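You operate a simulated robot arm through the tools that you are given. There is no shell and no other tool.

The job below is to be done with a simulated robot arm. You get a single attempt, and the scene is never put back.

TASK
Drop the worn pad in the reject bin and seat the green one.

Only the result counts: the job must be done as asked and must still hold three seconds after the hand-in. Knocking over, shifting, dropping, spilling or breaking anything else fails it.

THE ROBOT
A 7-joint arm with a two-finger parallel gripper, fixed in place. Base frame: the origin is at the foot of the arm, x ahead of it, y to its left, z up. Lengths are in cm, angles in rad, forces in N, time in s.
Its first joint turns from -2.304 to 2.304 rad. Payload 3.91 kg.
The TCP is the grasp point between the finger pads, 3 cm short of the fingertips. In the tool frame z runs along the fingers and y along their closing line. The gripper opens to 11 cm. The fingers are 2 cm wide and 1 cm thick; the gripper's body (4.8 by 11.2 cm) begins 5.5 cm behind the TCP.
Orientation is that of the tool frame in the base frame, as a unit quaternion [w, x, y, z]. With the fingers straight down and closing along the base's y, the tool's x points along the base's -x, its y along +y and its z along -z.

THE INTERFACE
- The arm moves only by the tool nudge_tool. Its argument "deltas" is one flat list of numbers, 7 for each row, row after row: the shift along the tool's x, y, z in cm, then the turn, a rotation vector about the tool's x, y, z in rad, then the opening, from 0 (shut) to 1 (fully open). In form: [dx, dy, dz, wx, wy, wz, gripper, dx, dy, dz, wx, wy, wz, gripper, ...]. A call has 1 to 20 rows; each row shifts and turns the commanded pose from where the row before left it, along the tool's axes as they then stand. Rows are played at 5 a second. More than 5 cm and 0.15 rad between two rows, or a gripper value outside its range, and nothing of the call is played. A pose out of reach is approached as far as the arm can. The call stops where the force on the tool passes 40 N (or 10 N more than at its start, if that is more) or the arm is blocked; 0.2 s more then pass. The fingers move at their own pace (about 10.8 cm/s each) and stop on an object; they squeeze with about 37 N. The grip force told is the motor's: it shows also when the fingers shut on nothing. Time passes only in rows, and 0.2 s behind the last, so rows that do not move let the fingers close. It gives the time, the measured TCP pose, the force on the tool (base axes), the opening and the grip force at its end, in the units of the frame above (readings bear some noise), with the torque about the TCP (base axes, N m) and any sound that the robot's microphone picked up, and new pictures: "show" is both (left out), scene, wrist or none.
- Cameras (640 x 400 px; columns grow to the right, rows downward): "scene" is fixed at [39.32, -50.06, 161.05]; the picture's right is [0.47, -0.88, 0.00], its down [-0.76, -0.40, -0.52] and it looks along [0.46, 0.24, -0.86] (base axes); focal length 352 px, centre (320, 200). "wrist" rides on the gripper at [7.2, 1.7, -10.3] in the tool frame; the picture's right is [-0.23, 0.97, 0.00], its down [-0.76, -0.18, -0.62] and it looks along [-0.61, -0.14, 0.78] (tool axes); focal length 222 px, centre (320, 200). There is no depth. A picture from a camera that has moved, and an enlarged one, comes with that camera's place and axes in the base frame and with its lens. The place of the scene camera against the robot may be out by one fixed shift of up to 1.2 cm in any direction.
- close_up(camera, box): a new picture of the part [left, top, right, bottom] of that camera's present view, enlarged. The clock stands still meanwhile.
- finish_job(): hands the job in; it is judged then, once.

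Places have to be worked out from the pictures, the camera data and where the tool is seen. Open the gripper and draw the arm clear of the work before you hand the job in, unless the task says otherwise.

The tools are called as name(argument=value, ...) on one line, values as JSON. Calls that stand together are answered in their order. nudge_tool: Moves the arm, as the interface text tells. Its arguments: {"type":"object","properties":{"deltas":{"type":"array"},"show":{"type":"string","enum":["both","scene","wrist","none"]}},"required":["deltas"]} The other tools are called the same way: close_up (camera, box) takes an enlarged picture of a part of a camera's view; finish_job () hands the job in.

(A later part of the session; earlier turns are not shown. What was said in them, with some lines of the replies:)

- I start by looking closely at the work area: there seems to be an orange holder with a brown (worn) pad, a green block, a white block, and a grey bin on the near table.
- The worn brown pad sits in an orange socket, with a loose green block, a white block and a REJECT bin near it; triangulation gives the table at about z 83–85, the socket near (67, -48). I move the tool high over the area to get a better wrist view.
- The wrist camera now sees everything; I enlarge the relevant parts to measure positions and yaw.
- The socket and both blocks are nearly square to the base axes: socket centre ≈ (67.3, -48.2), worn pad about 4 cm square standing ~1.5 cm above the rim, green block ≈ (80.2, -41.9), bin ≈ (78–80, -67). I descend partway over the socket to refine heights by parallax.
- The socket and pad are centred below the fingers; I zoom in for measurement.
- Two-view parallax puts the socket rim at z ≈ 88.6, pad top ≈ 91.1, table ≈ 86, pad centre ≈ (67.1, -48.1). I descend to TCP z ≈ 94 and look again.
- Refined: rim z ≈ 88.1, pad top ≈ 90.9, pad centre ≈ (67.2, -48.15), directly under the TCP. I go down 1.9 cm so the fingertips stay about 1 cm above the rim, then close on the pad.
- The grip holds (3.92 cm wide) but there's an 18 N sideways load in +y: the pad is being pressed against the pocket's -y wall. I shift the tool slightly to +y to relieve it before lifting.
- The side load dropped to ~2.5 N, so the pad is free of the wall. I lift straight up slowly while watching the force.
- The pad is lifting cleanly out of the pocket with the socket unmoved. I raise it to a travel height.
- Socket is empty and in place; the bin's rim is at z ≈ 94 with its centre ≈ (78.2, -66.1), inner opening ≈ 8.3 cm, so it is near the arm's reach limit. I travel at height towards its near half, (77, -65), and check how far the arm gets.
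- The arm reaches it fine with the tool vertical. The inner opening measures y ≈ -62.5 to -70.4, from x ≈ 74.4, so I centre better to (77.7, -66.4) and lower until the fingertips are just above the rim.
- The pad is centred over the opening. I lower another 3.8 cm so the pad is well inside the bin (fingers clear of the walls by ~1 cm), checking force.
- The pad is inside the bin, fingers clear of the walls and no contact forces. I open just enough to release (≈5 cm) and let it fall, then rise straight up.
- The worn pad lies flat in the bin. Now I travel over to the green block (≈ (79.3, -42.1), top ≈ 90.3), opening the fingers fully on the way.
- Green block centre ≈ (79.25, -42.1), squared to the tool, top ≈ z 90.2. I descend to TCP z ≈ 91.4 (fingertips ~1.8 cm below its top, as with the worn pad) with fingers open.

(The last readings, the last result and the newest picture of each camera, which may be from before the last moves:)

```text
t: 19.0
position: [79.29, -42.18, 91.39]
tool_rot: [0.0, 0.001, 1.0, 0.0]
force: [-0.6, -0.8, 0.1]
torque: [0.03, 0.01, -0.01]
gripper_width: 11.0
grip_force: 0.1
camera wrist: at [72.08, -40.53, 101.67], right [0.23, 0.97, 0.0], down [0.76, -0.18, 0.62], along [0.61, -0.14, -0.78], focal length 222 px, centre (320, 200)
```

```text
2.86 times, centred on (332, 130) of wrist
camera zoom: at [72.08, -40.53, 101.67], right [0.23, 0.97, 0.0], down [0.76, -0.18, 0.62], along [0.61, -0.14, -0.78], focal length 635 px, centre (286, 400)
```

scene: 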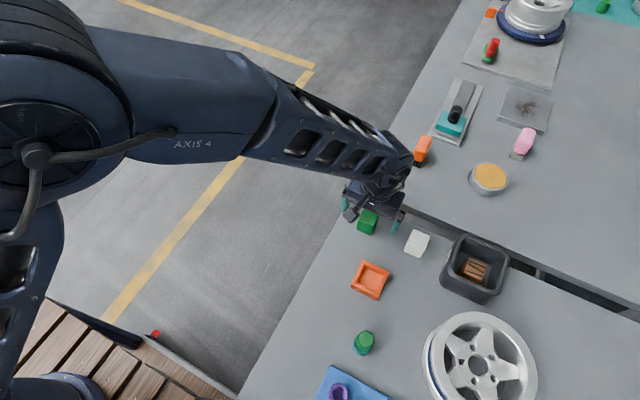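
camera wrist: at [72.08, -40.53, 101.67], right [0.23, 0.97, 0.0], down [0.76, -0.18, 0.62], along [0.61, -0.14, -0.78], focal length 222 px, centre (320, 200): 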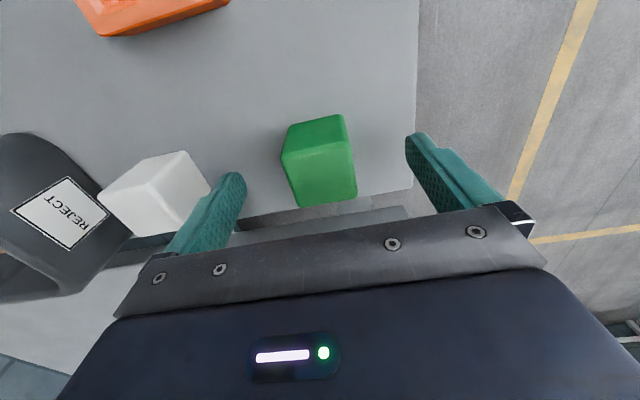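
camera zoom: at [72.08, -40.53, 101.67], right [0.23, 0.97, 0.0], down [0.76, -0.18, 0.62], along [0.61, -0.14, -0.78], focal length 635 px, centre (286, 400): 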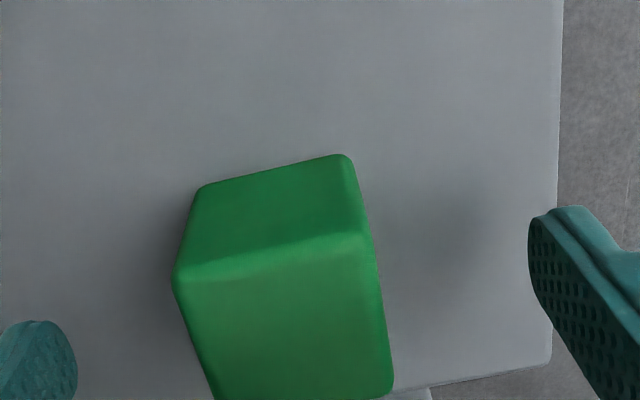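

The green block sits in nearly the same place in the picture as the worn pad did when gripped. I close the fingers now.

nudge_tool(deltas=[0, 0, 0, 0, 0, 0, 0, 0, 0, 0, 0, 0, 0, 0, 0, 0, 0, 0, 0, 0, 0, 0, 0, 0, 0, 0, 0, 0])

close_up(camera="wrist", box=[220, 60, 444, 200])

```text
t: 20.0
position: [79.42, -42.02, 91.37]
tool_rot: [0.0, 0.0, 1.0, 0.0]
force: [0.2, 1.4, 1.1]
torque: [0.04, -0.02, 0.02]
gripper_width: 3.94
grip_force: 37.5
camera wrist: at [72.09, -40.53, 101.69], right [0.23, 0.97, 0.0], down [0.76, -0.18, 0.62], along [0.61, -0.14, -0.78], focal length 222 px, centre (320, 200)
```

scene: 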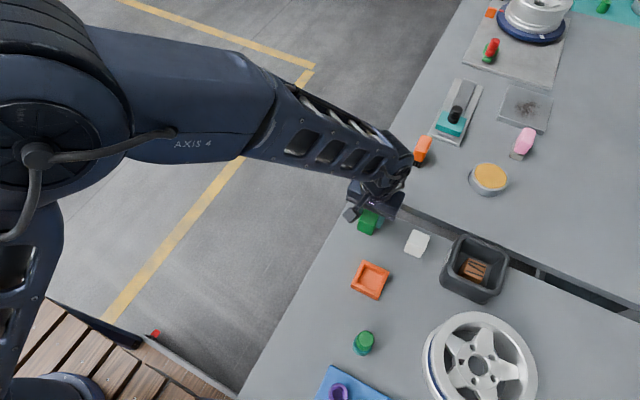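
wrist: 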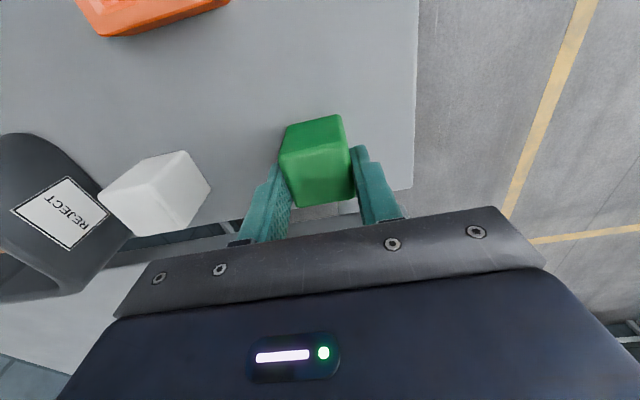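

```text
2.86 times, centred on (332, 130) of wrist
camera zoom: at [72.09, -40.53, 101.69], right [0.23, 0.97, 0.0], down [0.76, -0.18, 0.62], along [0.61, -0.14, -0.78], focal length 635 px, centre (286, 400)
```

zoom: 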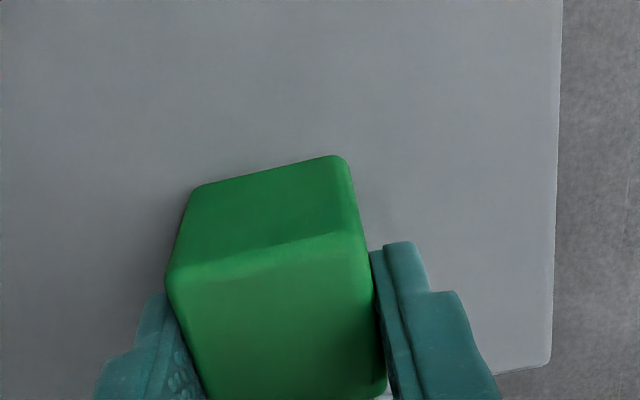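

Grip is firm at 3.94 cm with almost no side load. I lift the green pad straight up to travel height, then move over the socket.

nudge_tool(deltas=[0, 0, -1, 0, 0, 0, 0, 0, 0, -4, 0, 0, 0, 0, 0, 0, -4, 0, 0, 0, 0, 0, 0, -4, 0, 0, 0, 0, 0, 0, -4, 0, 0, 0, 0, 4.05, -1.95, 0, 0, 0, 0, 0, 4.05, -1.95, 0, 0, 0, 0, 0, 4.05, -1.95, 0, 0, 0, 0, 0, 0, 0, 0, 0, 0, 0, 0, 0, 0, 0, 0, 0, 0, 0])

close_up(camera="wrist", box=[268, 50, 380, 120])

close_up(camera="wrist", box=[220, 60, 444, 200])

close_up(camera="scene", box=[330, 230, 442, 300])

```text
t: 22.2
position: [67.06, -48.08, 108.35]
tool_rot: [0.0, 0.002, 1.0, 0.0]
force: [-0.6, 0.4, -1.9]
torque: [0.0, 0.04, 0.01]
gripper_width: 3.95
grip_force: 36.8
camera wrist: at [59.85, -46.44, 118.55], right [0.23, 0.97, 0.0], down [0.76, -0.18, 0.62], along [0.61, -0.14, -0.78], focal length 222 px, centre (320, 200)
```

scene: 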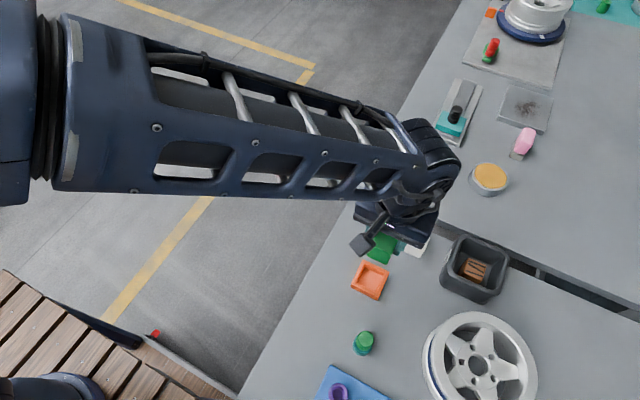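
wrist: 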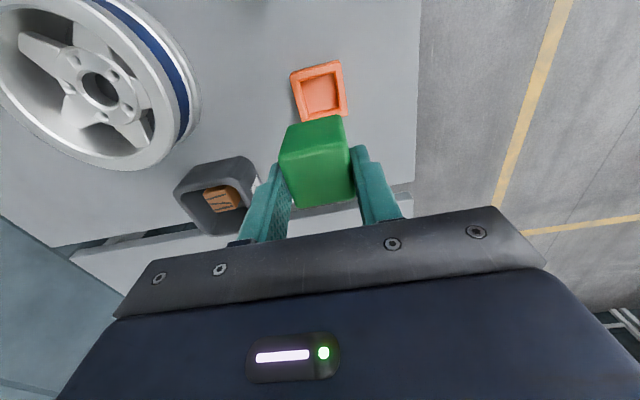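

```text
5.71 times, centred on (324, 85) of wrist
camera zoom: at [59.85, -46.44, 118.55], right [0.23, 0.97, 0.0], down [0.76, -0.18, 0.62], along [0.61, -0.14, -0.78], focal length 1269 px, centre (297, 857)
```

zoom: 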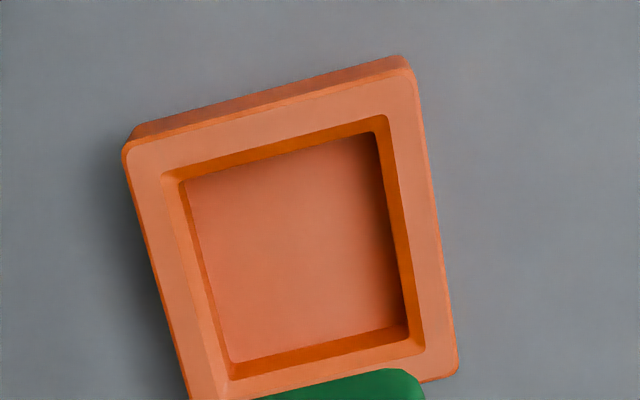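

```text
2.86 times, centred on (332, 130) of wrist
camera zoom: at [59.85, -46.44, 118.55], right [0.23, 0.97, 0.0], down [0.76, -0.18, 0.62], along [0.61, -0.14, -0.78], focal length 635 px, centre (286, 400)
```

zoom: 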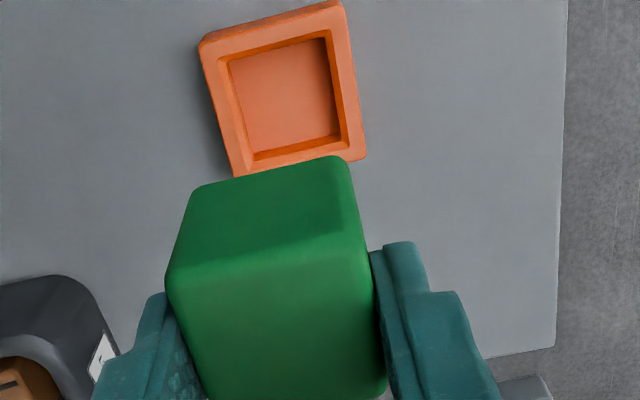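

```text
5.71 times, centred on (386, 265) of scene
camera zoom: at [39.32, -50.06, 161.05], right [0.47, -0.88, 0.0], down [-0.76, -0.4, -0.52], along [0.46, 0.24, -0.86], focal length 2012 px, centre (-57, -171)
```

zoom: 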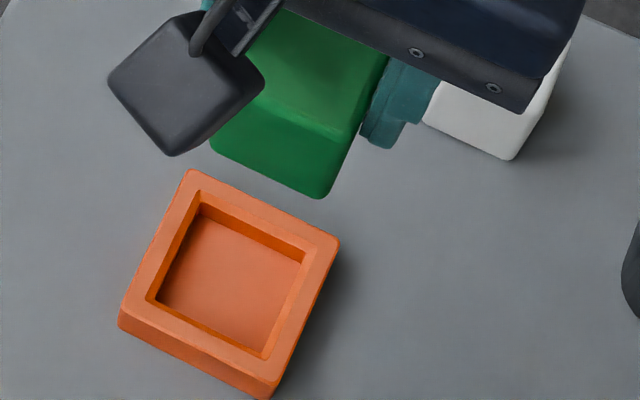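

The pocket is well seen: centre ≈ (67.0, -47.95) allowing for the small bias found when gripping; its mouth is bevelled. I fine-adjust x by -0.05 and lower until the pad's underside is just above the rim.

nudge_tool(deltas=[0.05, 0.03, 4, 0, 0, 0, 0, 0, 0, 4, 0, 0, 0, 0, 0, 0, 3, 0, 0, 0, 0, 0, 0, 2.6, 0, 0, 0, 0, 0, 0, 0, 0, 0, 0, 0, 0, 0, 0, 0, 0, 0, 0])

close_up(camera="wrist", box=[256, 70, 384, 150])

close_up(camera="scene", box=[330, 240, 410, 310])

```text
t: 23.6
position: [67.08, -48.01, 94.57]
tool_rot: [-0.001, 0.001, 1.0, 0.0]
force: [-0.8, -0.3, -0.3]
torque: [0.0, 0.0, -0.03]
gripper_width: 3.95
grip_force: 37.0
camera wrist: at [59.89, -46.35, 105.0], right [0.23, 0.97, 0.0], down [0.76, -0.18, 0.62], along [0.61, -0.14, -0.78], focal length 222 px, centre (320, 200)
```

scene: 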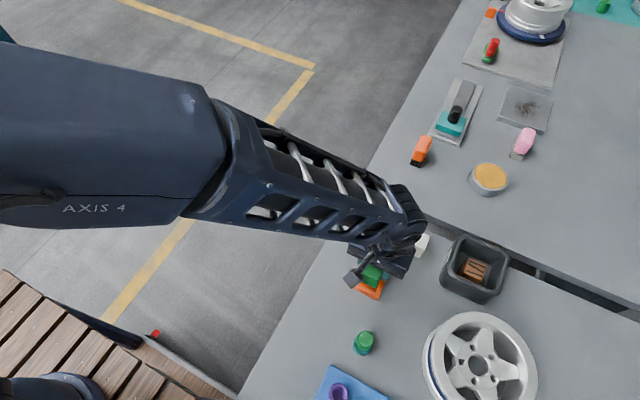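
wrist: 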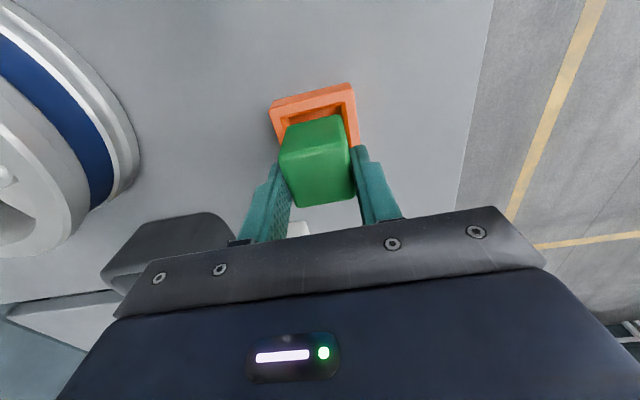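

```text
5.00 times, centred on (320, 110) of wrist
camera zoom: at [59.89, -46.35, 105.0], right [0.23, 0.97, 0.0], down [0.76, -0.18, 0.62], along [0.61, -0.14, -0.78], focal length 1111 px, centre (320, 650)
```

zoom: 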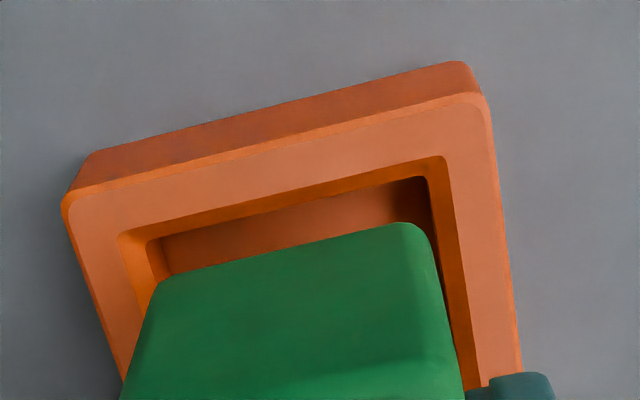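

```text
5.71 times, centred on (370, 275) of scene
camera zoom: at [39.32, -50.06, 161.05], right [0.47, -0.88, 0.0], down [-0.76, -0.4, -0.52], along [0.46, 0.24, -0.86], focal length 2012 px, centre (34, -229)
```

zoom: 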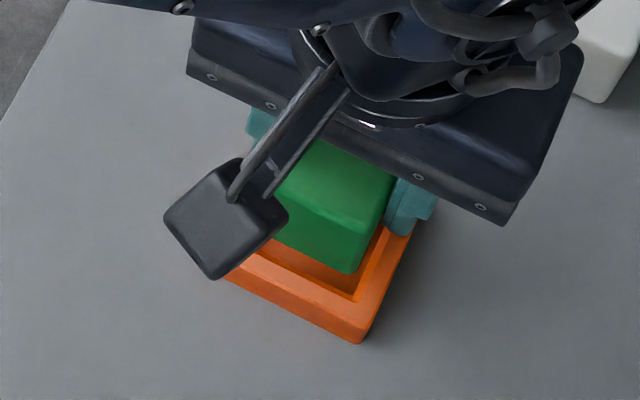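

The pad is right over the pocket: its -x face is ~0.25 cm inside the pocket's front wall and it is centred in y. I nudge x by -0.05 and lower slowly 1.6 cm, watching the forces.

nudge_tool(deltas=[0.05, -0.01, 0.4, 0, 0, 0, 0, 0, 0, 0.4, 0, 0, 0, 0, 0, 0, 0.4, 0, 0, 0, 0, 0, 0, 0.4, 0, 0, 0, 0, 0, 0, 0, 0, 0, 0, 0])

close_up(camera="wrist", box=[256, 70, 384, 150])

close_up(camera="scene", box=[330, 240, 410, 310])

```text
t: 24.8
position: [67.1, -47.87, 93.1]
tool_rot: [0.0, -0.001, 1.0, 0.0]
force: [2.9, -1.3, -3.3]
torque: [0.01, -0.23, -0.03]
gripper_width: 3.94
grip_force: 36.4
camera wrist: at [59.87, -46.29, 103.39], right [0.23, 0.97, 0.0], down [0.76, -0.18, 0.62], along [0.61, -0.14, -0.78], focal length 222 px, centre (320, 200)
```

scene: 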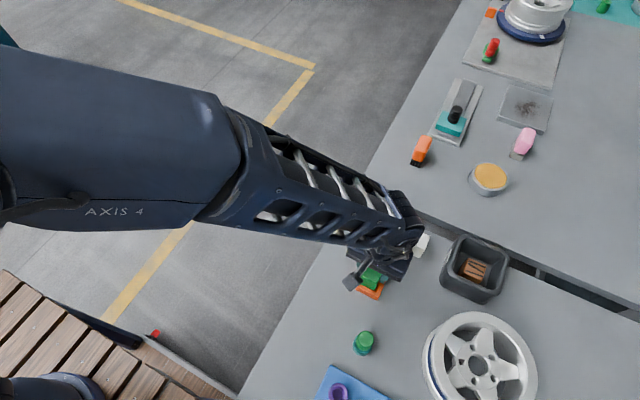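
wrist: 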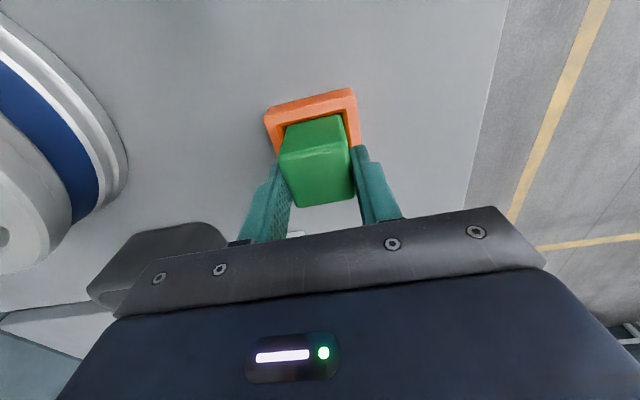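

```text
5.00 times, centred on (320, 110) of wrist
camera zoom: at [59.87, -46.29, 103.39], right [0.23, 0.97, 0.0], down [0.76, -0.18, 0.62], along [0.61, -0.14, -0.78], focal length 1111 px, centre (320, 650)
```

zoom: 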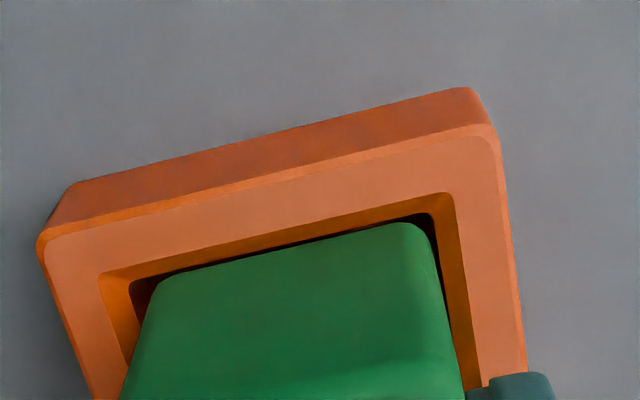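

```text
5.71 times, centred on (370, 275) of scene
camera zoom: at [39.32, -50.06, 161.05], right [0.47, -0.88, 0.0], down [-0.76, -0.4, -0.52], along [0.46, 0.24, -0.86], focal length 2012 px, centre (34, -229)
```

zoom: 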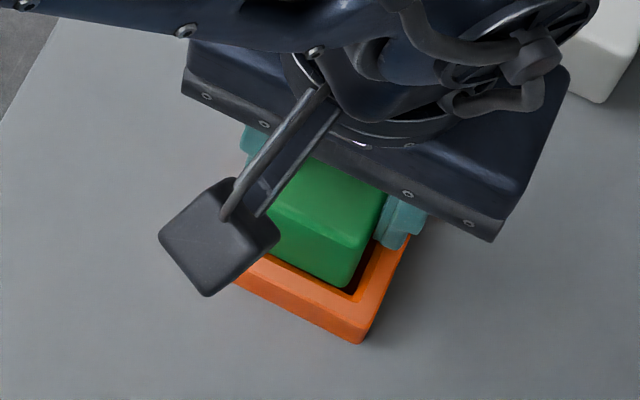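

The pad has entered the pocket; there's a small 3 N reading in +x. I hold still for a moment to see whether it's real contact.

nudge_tool(deltas=[0, 0, 0, 0, 0, 0, 0, 0, 0, 0, 0, 0, 0, 0], show="none")

```text
t: 25.4
position: [67.11, -47.84, 93.07]
tool_rot: [0.0, 0.0, 1.0, 0.0]
force: [4.6, 0.1, -3.5]
torque: [-0.01, -0.32, -0.01]
gripper_width: 3.92
grip_force: 36.6
```

There is a steady 4.6 N in +x, so the pad lightly touches the -x wall. I shift +0.15 cm in x to clear it and re-read.

nudge_tool(deltas=[-0.1, 0, 0, 0, 0, 0, 0, -0.05, 0, 0, 0, 0, 0, 0, 0, 0, 0, 0, 0, 0, 0], show="none")

```text
t: 26.2
position: [67.24, -47.84, 93.22]
tool_rot: [0.0, 0.0, 1.0, 0.0]
force: [0.8, -0.4, -1.0]
torque: [-0.02, 0.0, 0.01]
gripper_width: 3.94
grip_force: 36.7
```

The side force vanished. I continue down in small steps until it touches the pocket floor.

nudge_tool(deltas=[0, 0, 0.2, 0, 0, 0, 0, 0, 0, 0.2, 0, 0, 0, 0, 0, 0, 0, 0, 0, 0, 0], show="none")

```text
t: 27.0
position: [67.19, -47.88, 92.73]
tool_rot: [0.001, 0.0, 1.0, 0.0]
force: [6.7, -4.0, 4.1]
torque: [-0.03, -0.09, 0.01]
gripper_width: 3.93
grip_force: 37.3
```

Some contact now (Fz +4, Fx +7, Fy -4). I look closely before going further.

close_up(camera="wrist", box=[256, 80, 384, 160])

close_up(camera="scene", box=[340, 240, 420, 310])

nudge_tool(deltas=[0, 0, 0, 0, 0, 0, 0, 0, 0, 0, 0, 0, 0, 0], show="both")

```text
5.00 times, centred on (320, 120) of wrist
camera zoom: at [60.01, -46.32, 103.04], right [0.23, 0.97, 0.0], down [0.76, -0.18, 0.62], along [0.61, -0.14, -0.78], focal length 1111 px, centre (320, 600)
```

zoom: 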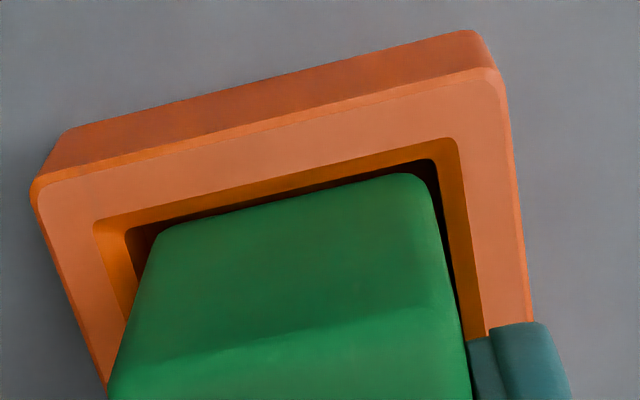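

```text
5.71 times, centred on (380, 275) of scene
camera zoom: at [39.32, -50.06, 161.05], right [0.47, -0.88, 0.0], down [-0.76, -0.4, -0.52], along [0.46, 0.24, -0.86], focal length 2012 px, centre (-23, -229)
```

zoom: 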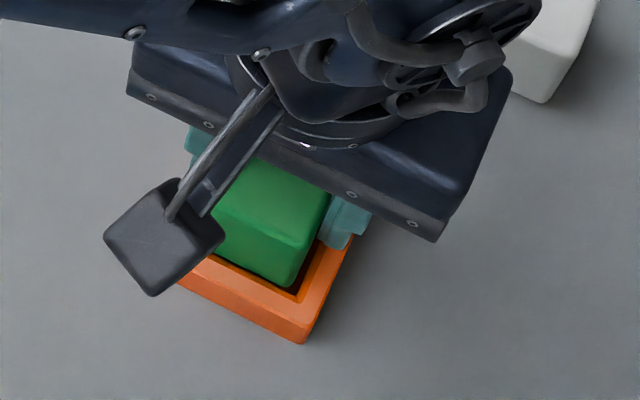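

```text
t: 27.6
position: [67.12, -48.01, 92.73]
tool_rot: [0.0, 0.0, 1.0, 0.0]
force: [10.7, -6.6, 3.8]
torque: [-0.17, -0.29, 0.0]
gripper_width: 3.93
grip_force: 36.8
camera wrist: at [60.01, -46.33, 103.02], right [0.23, 0.97, 0.0], down [0.76, -0.18, 0.62], along [0.61, -0.14, -0.78], focal length 222 px, centre (320, 200)
```

scene: 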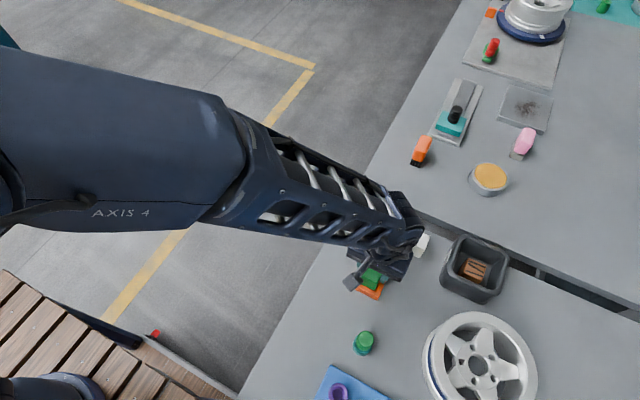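
wrist: 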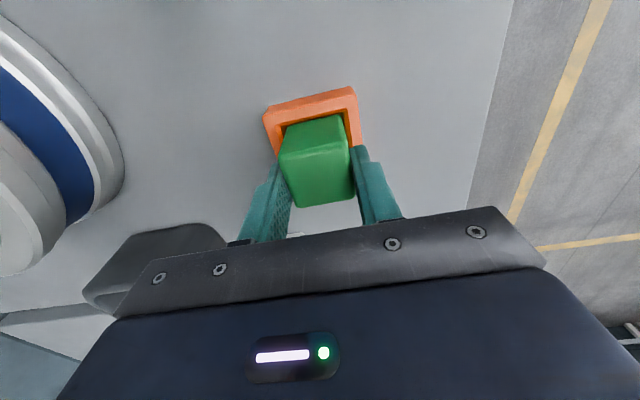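

The load builds as the arm settles: the pad presses against the -x and +y walls (Fx +10.7, Fy -6.6). I shift +0.12 in x and -0.08 in y to centre it, then let it settle.

nudge_tool(deltas=[-0.12, -0.08, 0, 0, 0, 0, 0, 0, 0, 0, 0, 0, 0, 0, 0, 0, 0, 0, 0, 0, 0, 0, 0, 0, 0, 0, 0, 0], show="none")

```text
t: 28.6
position: [67.21, -47.9, 92.7]
tool_rot: [-0.001, 0.0, 1.0, 0.0]
force: [-4.5, 4.7, 1.7]
torque: [0.09, 0.1, -0.03]
gripper_width: 3.91
grip_force: 37.3
```

The side forces reversed slightly, so the fit is snug; the upward force scales with the side load (friction), not floor contact yet. I split the difference and lower another 0.15 cm.

nudge_tool(deltas=[0.035, 0.033, 0, 0, 0, 0, 0, 0, 0, 0.15, 0, 0, 0, 0, 0, 0, 0, 0, 0, 0, 0, 0, 0, 0, 0, 0, 0, 0], show="none")

```text
t: 29.6
position: [67.13, -47.96, 92.65]
tool_rot: [0.0, 0.001, 1.0, 0.0]
force: [-6.8, 3.3, 3.1]
torque: [0.07, 0.29, -0.01]
gripper_width: 3.95
grip_force: 36.9
```

I hold still again to let it settle and check whether the reading is stable.

nudge_tool(deltas=[0, 0, 0, 0, 0, 0, 0, 0, 0, 0, 0, 0, 0, 0, 0, 0, 0, 0, 0, 0, 0], show="wrist")

close_up(camera="wrist", box=[220, 60, 444, 200])

close_up(camera="scene", box=[345, 250, 409, 306])

```text
t: 30.4
position: [67.25, -47.9, 92.69]
tool_rot: [0.0, 0.0, 1.0, 0.0]
force: [-6.9, 2.3, 3.7]
torque: [0.07, 0.11, 0.0]
gripper_width: 3.97
grip_force: 37.2
camera wrist: at [60.03, -46.35, 102.89], right [0.23, 0.97, 0.0], down [0.76, -0.18, 0.62], along [0.61, -0.14, -0.78], focal length 222 px, centre (320, 200)
```

wrist: 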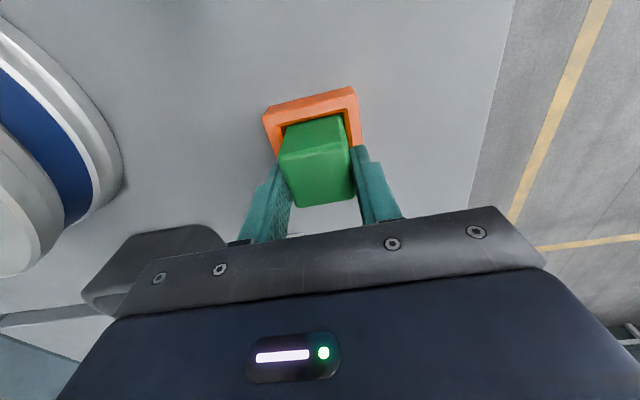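

```text
2.86 times, centred on (332, 130) of wrist
camera zoom: at [60.03, -46.35, 102.89], right [0.23, 0.97, 0.0], down [0.76, -0.18, 0.62], along [0.61, -0.14, -0.78], focal length 635 px, centre (286, 400)
```

zoom: 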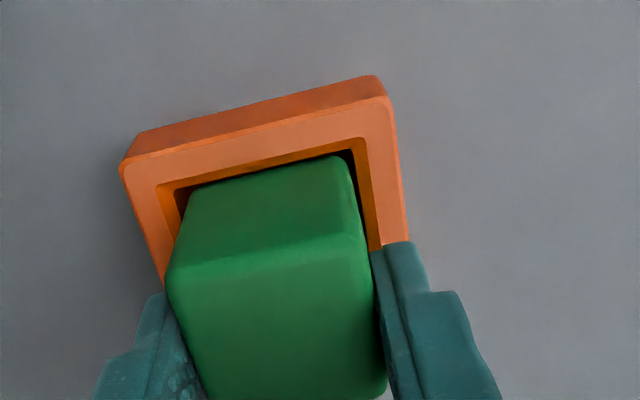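

```text
7.14 times, centred on (377, 278) of scene
camera zoom: at [39.32, -50.06, 161.05], right [0.47, -0.88, 0.0], down [-0.76, -0.4, -0.52], along [0.46, 0.24, -0.86], focal length 2515 px, centre (-87, -357)
```

zoom: 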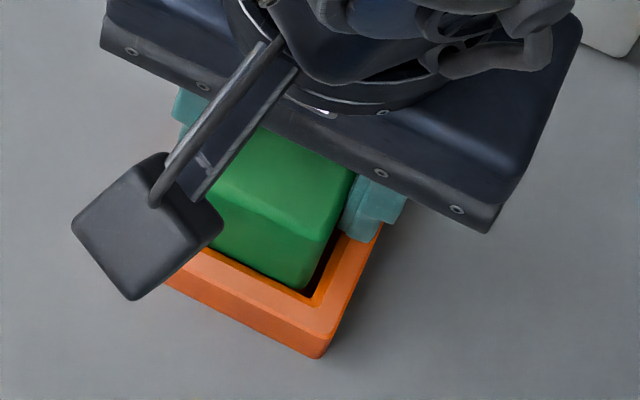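

Forces are moderate (Fx -7 → pad on the +x wall) and z still follows the command, so the floor isn't reached. I correct x by -0.05, y by +0.02 and go down 0.2 cm more.

nudge_tool(deltas=[0.05, 0.02, 0, 0, 0, 0, 0, 0, 0, 0.1, 0, 0, 0, 0, 0, 0, 0.1, 0, 0, 0, 0, 0, 0, 0, 0, 0, 0, 0, 0, 0, 0, 0, 0, 0, 0], show="none")

```text
t: 31.6
position: [67.15, -47.97, 92.41]
tool_rot: [0.0, 0.0, 1.0, 0.0]
force: [5.6, -6.1, 3.2]
torque: [-0.17, -0.19, 0.04]
gripper_width: 3.94
grip_force: 37.3
```

Well centred now (balance point ≈ cmd (67.155, -47.92), matching where the worn pad came out). I continue down another 0.2 cm with a tiny correction.

nudge_tool(deltas=[-0.02, -0.015, 0, 0, 0, 0, 0, 0, 0, 0.1, 0, 0, 0, 0, 0, 0, 0.1, 0, 0, 0, 0, 0, 0, 0, 0, 0, 0, 0, 0, 0, 0, 0, 0, 0, 0], show="none")

```text
t: 32.8
position: [67.37, -48.0, 92.15]
tool_rot: [0.0, -0.001, 1.0, 0.0]
force: [12.2, -7.9, 4.4]
torque: [-0.12, -0.21, 0.04]
gripper_width: 3.95
grip_force: 37.5
```

Side loads rose to Fx 12, Fy -8 with depth. I correct +0.07 in x and -0.05 in y and let it settle before going on.

nudge_tool(deltas=[-0.07, -0.05, 0, 0, 0, 0, 0, 0, 0, 0, 0, 0, 0, 0, 0, 0, 0, 0, 0, 0, 0], show="wrist")

close_up(camera="wrist", box=[220, 60, 444, 200])

```text
t: 33.6
position: [67.24, -47.98, 92.23]
tool_rot: [0.0, 0.0, 1.0, 0.001]
force: [4.2, -3.1, 3.1]
torque: [-0.09, -0.07, -0.01]
gripper_width: 3.94
grip_force: 36.5
camera wrist: at [60.06, -46.39, 102.43], right [0.23, 0.97, 0.0], down [0.76, -0.18, 0.62], along [0.61, -0.14, -0.78], focal length 222 px, centre (320, 200)
```

wrist: 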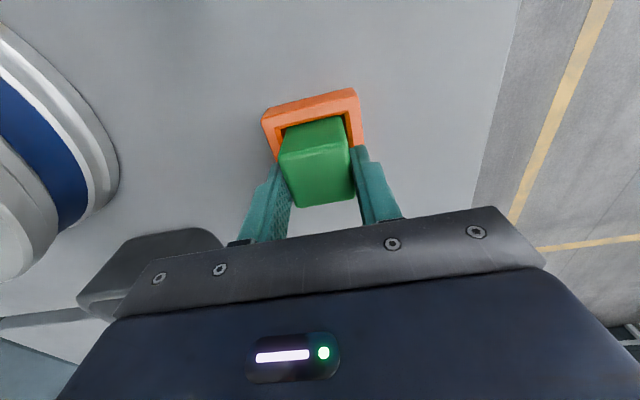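

```text
2.86 times, centred on (332, 130) of wrist
camera zoom: at [60.06, -46.39, 102.43], right [0.23, 0.97, 0.0], down [0.76, -0.18, 0.62], along [0.61, -0.14, -0.78], focal length 635 px, centre (286, 400)
```

zoom: 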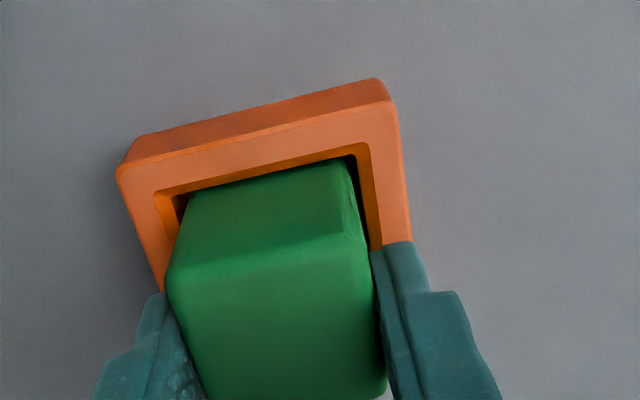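

Forces relaxed to ~4 N. I go down a further 0.2 cm with a slight matching correction.

nudge_tool(deltas=[-0.03, -0.02, 0.1, 0, 0, 0, 0, 0, 0, 0.1, 0, 0, 0, 0, 0, 0, 0, 0, 0, 0, 0, 0, 0, 0, 0, 0, 0, 0], show="none")

```text
t: 34.6
position: [67.3, -48.0, 91.96]
tool_rot: [0.0, 0.0, 1.0, -0.001]
force: [-6.4, 1.9, 9.0]
torque: [0.09, 0.36, 0.02]
gripper_width: 3.97
grip_force: 36.3
```

Fz jumped to 9 N, suggesting the floor is being touched. I relieve x by -0.04 and press 0.1 cm more to confirm.

nudge_tool(deltas=[0.04, 0.01, 0, 0, 0, 0, 0, 0, 0, 0, 0, 0, 0, 0, 0, 0, 0.1, 0, 0, 0, 0, 0, 0, 0, 0, 0, 0, 0, 0, 0, 0, 0, 0, 0, 0], show="none")

```text
t: 35.8
position: [67.28, -47.94, 91.97]
tool_rot: [0.001, 0.0, 1.0, -0.001]
force: [-4.2, 1.2, 25.1]
torque: [0.11, 0.31, -0.02]
gripper_width: 3.94
grip_force: 37.0
```

Fz is now 25 N, so the pad is firmly on the pocket floor. I ease up 0.15 cm to remove the pressing force and check the view before opening.

nudge_tool(deltas=[0.02, 0, -0.15, 0, 0, 0, 0, 0, 0, 0, 0, 0, 0, 0, 0, 0, 0, 0, 0, 0, 0], show="both")

close_up(camera="wrist", box=[220, 60, 444, 200])

close_up(camera="scene", box=[345, 250, 409, 306])

```text
t: 36.6
position: [67.29, -47.93, 92.03]
tool_rot: [0.001, 0.0, 1.0, 0.0]
force: [3.5, -3.6, 2.1]
torque: [-0.22, -0.38, -0.01]
gripper_width: 3.96
grip_force: 37.1
camera wrist: at [60.07, -46.4, 102.27], right [0.23, 0.97, 0.0], down [0.76, -0.18, 0.62], along [0.61, -0.14, -0.78], focal length 222 px, centre (320, 200)
```

scene: 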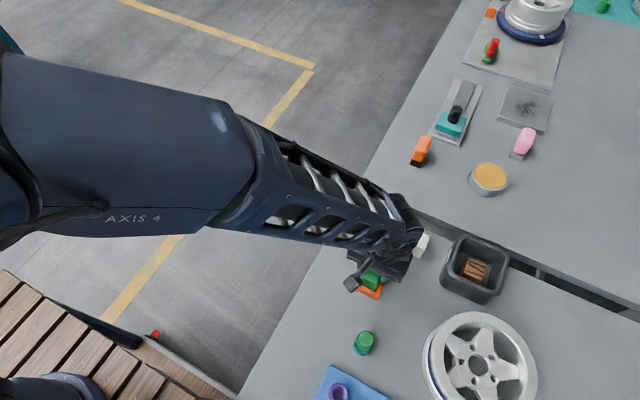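
wrist: 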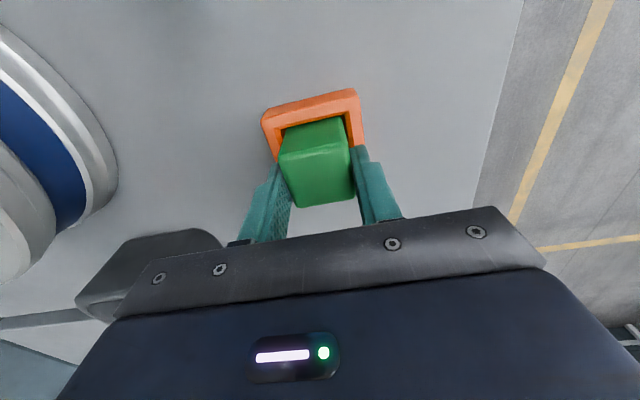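

```text
2.86 times, centred on (332, 130) of wrist
camera zoom: at [60.07, -46.4, 102.27], right [0.23, 0.97, 0.0], down [0.76, -0.18, 0.62], along [0.61, -0.14, -0.78], focal length 635 px, centre (286, 400)
```

zoom: 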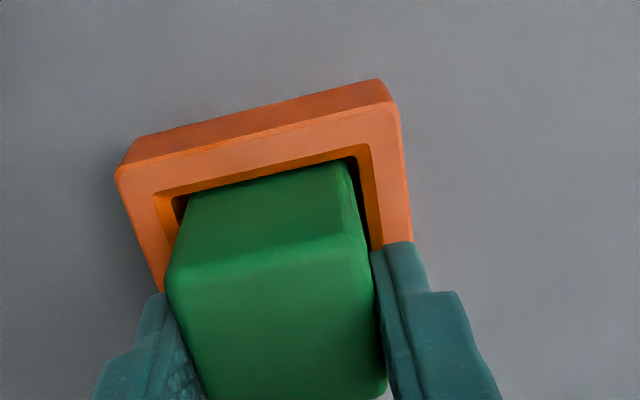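

```text
7.14 times, centred on (377, 278) of scene
camera zoom: at [39.32, -50.06, 161.05], right [0.47, -0.88, 0.0], down [-0.76, -0.4, -0.52], along [0.46, 0.24, -0.86], focal length 2515 px, centre (-87, -357)
```

zoom: 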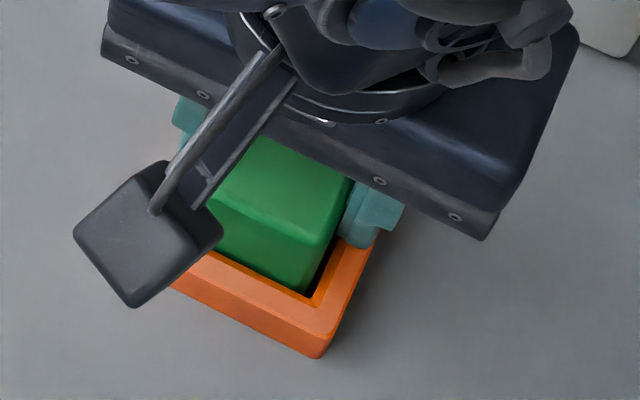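

The pad sits in the pocket just as the worn one did, with little residual force. I open the fingers gradually so the release doesn't disturb it.

nudge_tool(deltas=[0, 0, 0, 0, 0, 0, 0.38, 0, 0, 0, 0, 0, 0, 0.42, 0, 0, 0, 0, 0, 0, 0.5, 0, 0, 0, 0, 0, 0, 0.65, 0, 0, 0, 0, 0, 0, 0.85, 0, 0, 0, 0, 0, 0, 1, 0, 0, 0, 0, 0, 0, 1], show="both")

close_up(camera="wrist", box=[220, 60, 444, 200])

```text
t: 38.2
position: [67.19, -48.03, 91.94]
tool_rot: [0.0, 0.0, 1.0, 0.0]
force: [-0.7, -0.1, -0.3]
torque: [0.02, 0.0, 0.02]
gripper_width: 11.03
grip_force: 0.1
camera wrist: at [60.07, -46.41, 102.31], right [0.23, 0.97, 0.0], down [0.76, -0.18, 0.62], along [0.61, -0.14, -0.78], focal length 222 px, centre (320, 200)
```

scene: 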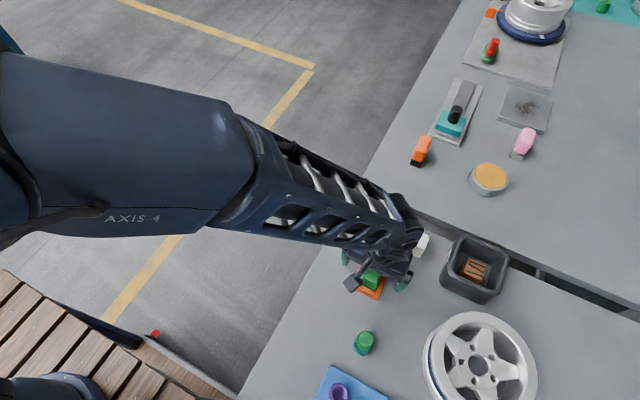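
wrist: 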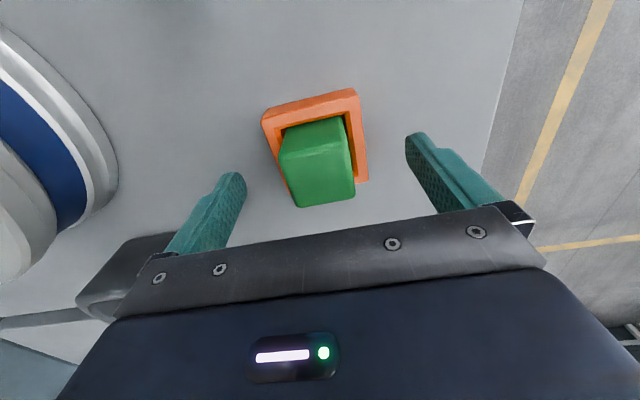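

```text
2.86 times, centred on (332, 130) of wrist
camera zoom: at [60.07, -46.41, 102.31], right [0.23, 0.97, 0.0], down [0.76, -0.18, 0.62], along [0.61, -0.14, -0.78], focal length 635 px, centre (286, 400)
```

zoom: 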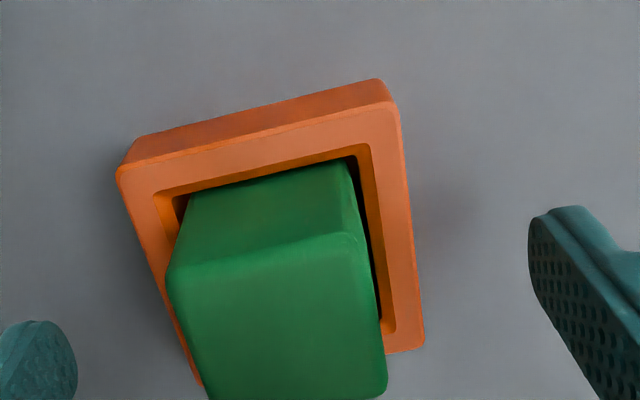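

The pad stayed put on release. I rise straight up to the earlier viewing height to compare the seating with the original pad's.

nudge_tool(deltas=[0, 0, -1, 0, 0, 0, 1, 0, 0, -2, 0, 0, 0, 1, 0, 0, -2.5, 0, 0, 0, 1, 0.0, 0, -2.3, 0, 0, 0, 1, 0, 0, 0, 0, 0, 0, 1, 0, 0, 0, 0, 0, 0, 1], show="both")

close_up(camera="wrist", box=[256, 60, 384, 140])

close_up(camera="wrist", box=[256, 110, 352, 170])

```text
t: 39.6
position: [67.36, -48.02, 99.92]
tool_rot: [0.0, 0.001, 1.0, 0.0]
force: [0.7, -0.7, 0.1]
torque: [-0.02, 0.03, 0.01]
gripper_width: 10.98
grip_force: 0.0
camera wrist: at [60.09, -46.32, 110.14], right [0.23, 0.97, 0.0], down [0.76, -0.18, 0.62], along [0.61, -0.14, -0.78], focal length 222 px, centre (320, 200)
```

scene: 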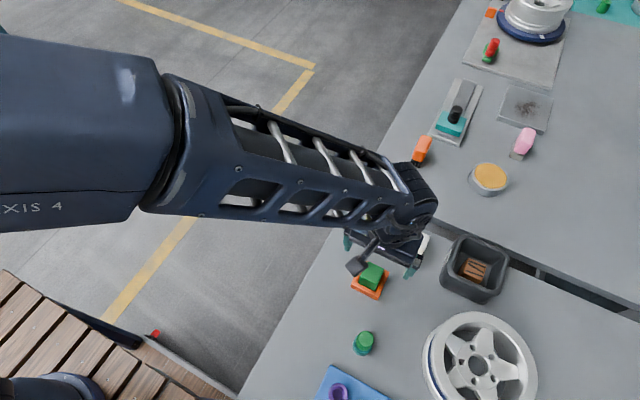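
wrist: 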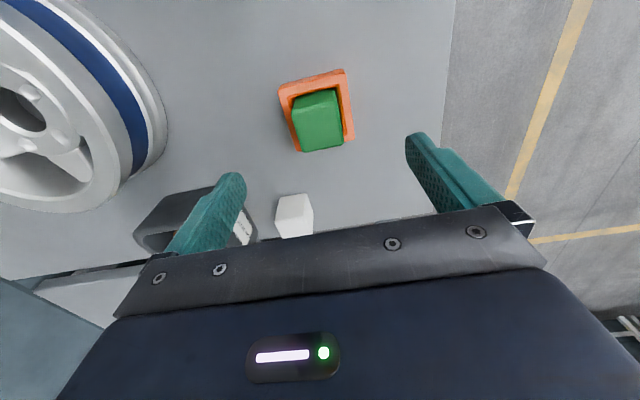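

```text
5.00 times, centred on (320, 100) of wrist
camera zoom: at [60.09, -46.32, 110.14], right [0.23, 0.97, 0.0], down [0.76, -0.18, 0.62], along [0.61, -0.14, -0.78], focal length 1111 px, centre (320, 700)
```

zoom: 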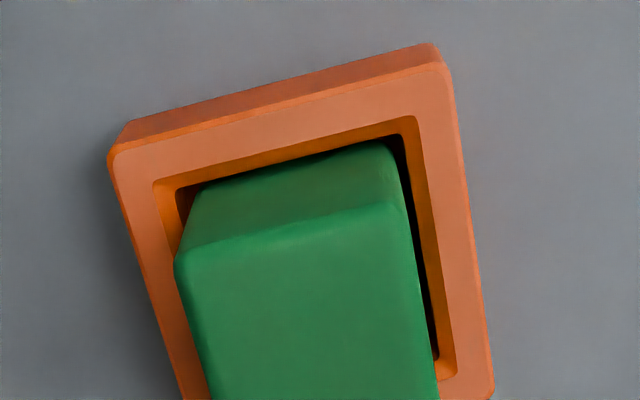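

```text
6.67 times, centred on (304, 140) of wrist
camera zoom: at [60.09, -46.32, 110.14], right [0.23, 0.97, 0.0], down [0.76, -0.18, 0.62], along [0.61, -0.14, -0.78], focal length 1481 px, centre (427, 600)
```

zoom: 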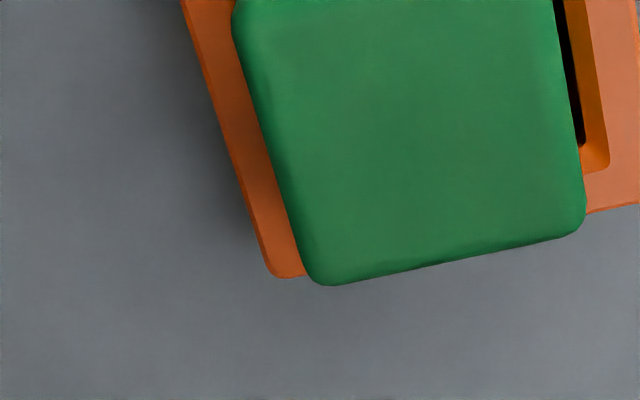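

The green pad sits level in the pocket at the same height relative to the rim as the old pad did, and the socket has not shifted. I now raise the arm and withdraw toward the start pose.

nudge_tool(deltas=[0, 0, -4, 0, 0, 0, 1, 0, 0, -4, 0, 0, 0, 1, 0, 0, -4, 0, 0, 0, 1, 0, 0, -4, 0, 0, 0, 1, 0, 4, -1, 0, 0, 0, 1, 0.4, 4, -1, 0, 0, 0, 1, 0.5, 4, -1, 0, 0, 0, 1, 0.5, 4, -1, 0, 0, 0, 1, 0.5, 4, -1, 0, 0, 0, 1, 0.5, 4, 0, 0, 0, 0, 1, 0.5, 4, 0, 0, 0, 0, 1, 0, 0, 0, 0, 0, 0, 1, 0, 0, 0, 0, 0, 0, 1], show="both")

close_up(camera="scene", box=[320, 190, 540, 327])

close_up(camera="wrist", box=[80, 80, 272, 200])

```text
t: 42.4
position: [64.36, -20.0, 120.72]
tool_rot: [0.0, 0.0, 1.0, 0.0]
force: [-0.2, 0.2, 0.3]
torque: [-0.03, -0.01, -0.01]
gripper_width: 11.0
grip_force: 0.0
camera wrist: at [57.15, -18.36, 131.12], right [0.23, 0.97, 0.0], down [0.76, -0.18, 0.62], along [0.61, -0.14, -0.78], focal length 222 px, centre (320, 200)
```

scene: 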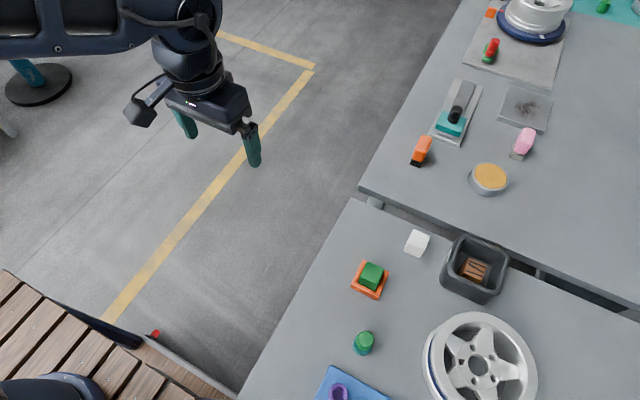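
wrist: 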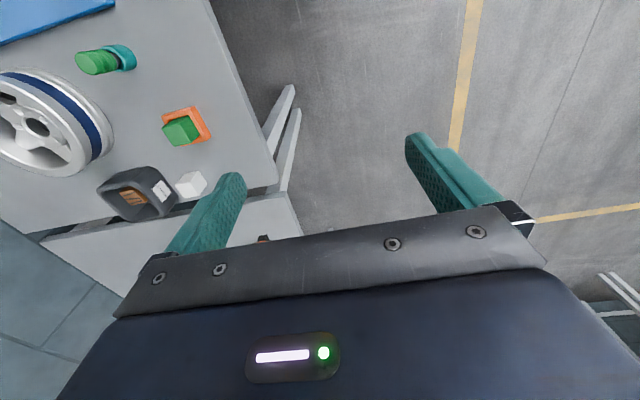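

```text
2.91 times, centred on (430, 258) of scene
camera zoom: at [39.32, -50.06, 161.05], right [0.47, -0.88, 0.0], down [-0.76, -0.4, -0.52], along [0.46, 0.24, -0.86], focal length 1024 px, centre (0, 30)
```

zoom: 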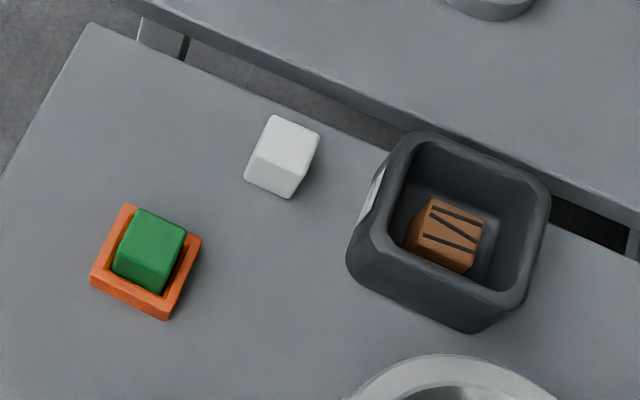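

```text
3.33 times, centred on (176, 140) of wrist
camera zoom: at [57.15, -18.36, 131.12], right [0.23, 0.97, 0.0], down [0.76, -0.18, 0.62], along [0.61, -0.14, -0.78], focal length 740 px, centre (800, 400)
```

zoom: 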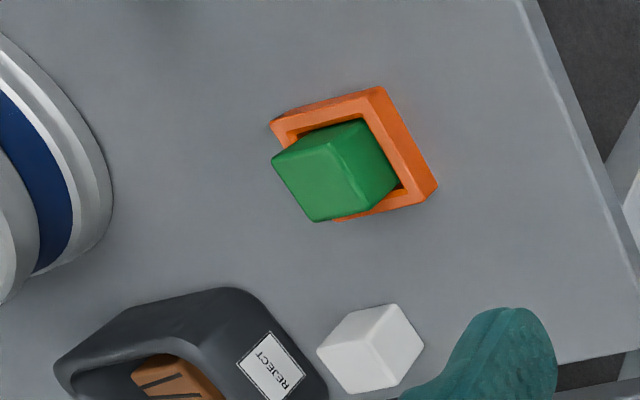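

In the fixed scene view the green pad fills exactly the outline the worn pad had. The socket, white block and bin haven't moved, and the worn pad lies inside the reject bin. The arm is clear with the gripper open, so I hand the job in.

finish_job()

```text
The job is handed in.
```

The worn pad is in the reject bin and the green pad is seated in the orange socket. I've handed the job in, but no verdict came back.

- **Worn pad:** it lies flat on the floor of the bin.
- **Green pad:** it sits level in the pocket, at the same height above the rim as the worn pad did. I lowered it until it pressed on the pocket floor at about 25 N, then eased off and opened the fingers gradually. The fit was snug, with side loads up to about 14 N on the way in.
- **Everything else:** the last pictures show the socket, white block and bin where they started. The arm is clear of the work with the gripper open.
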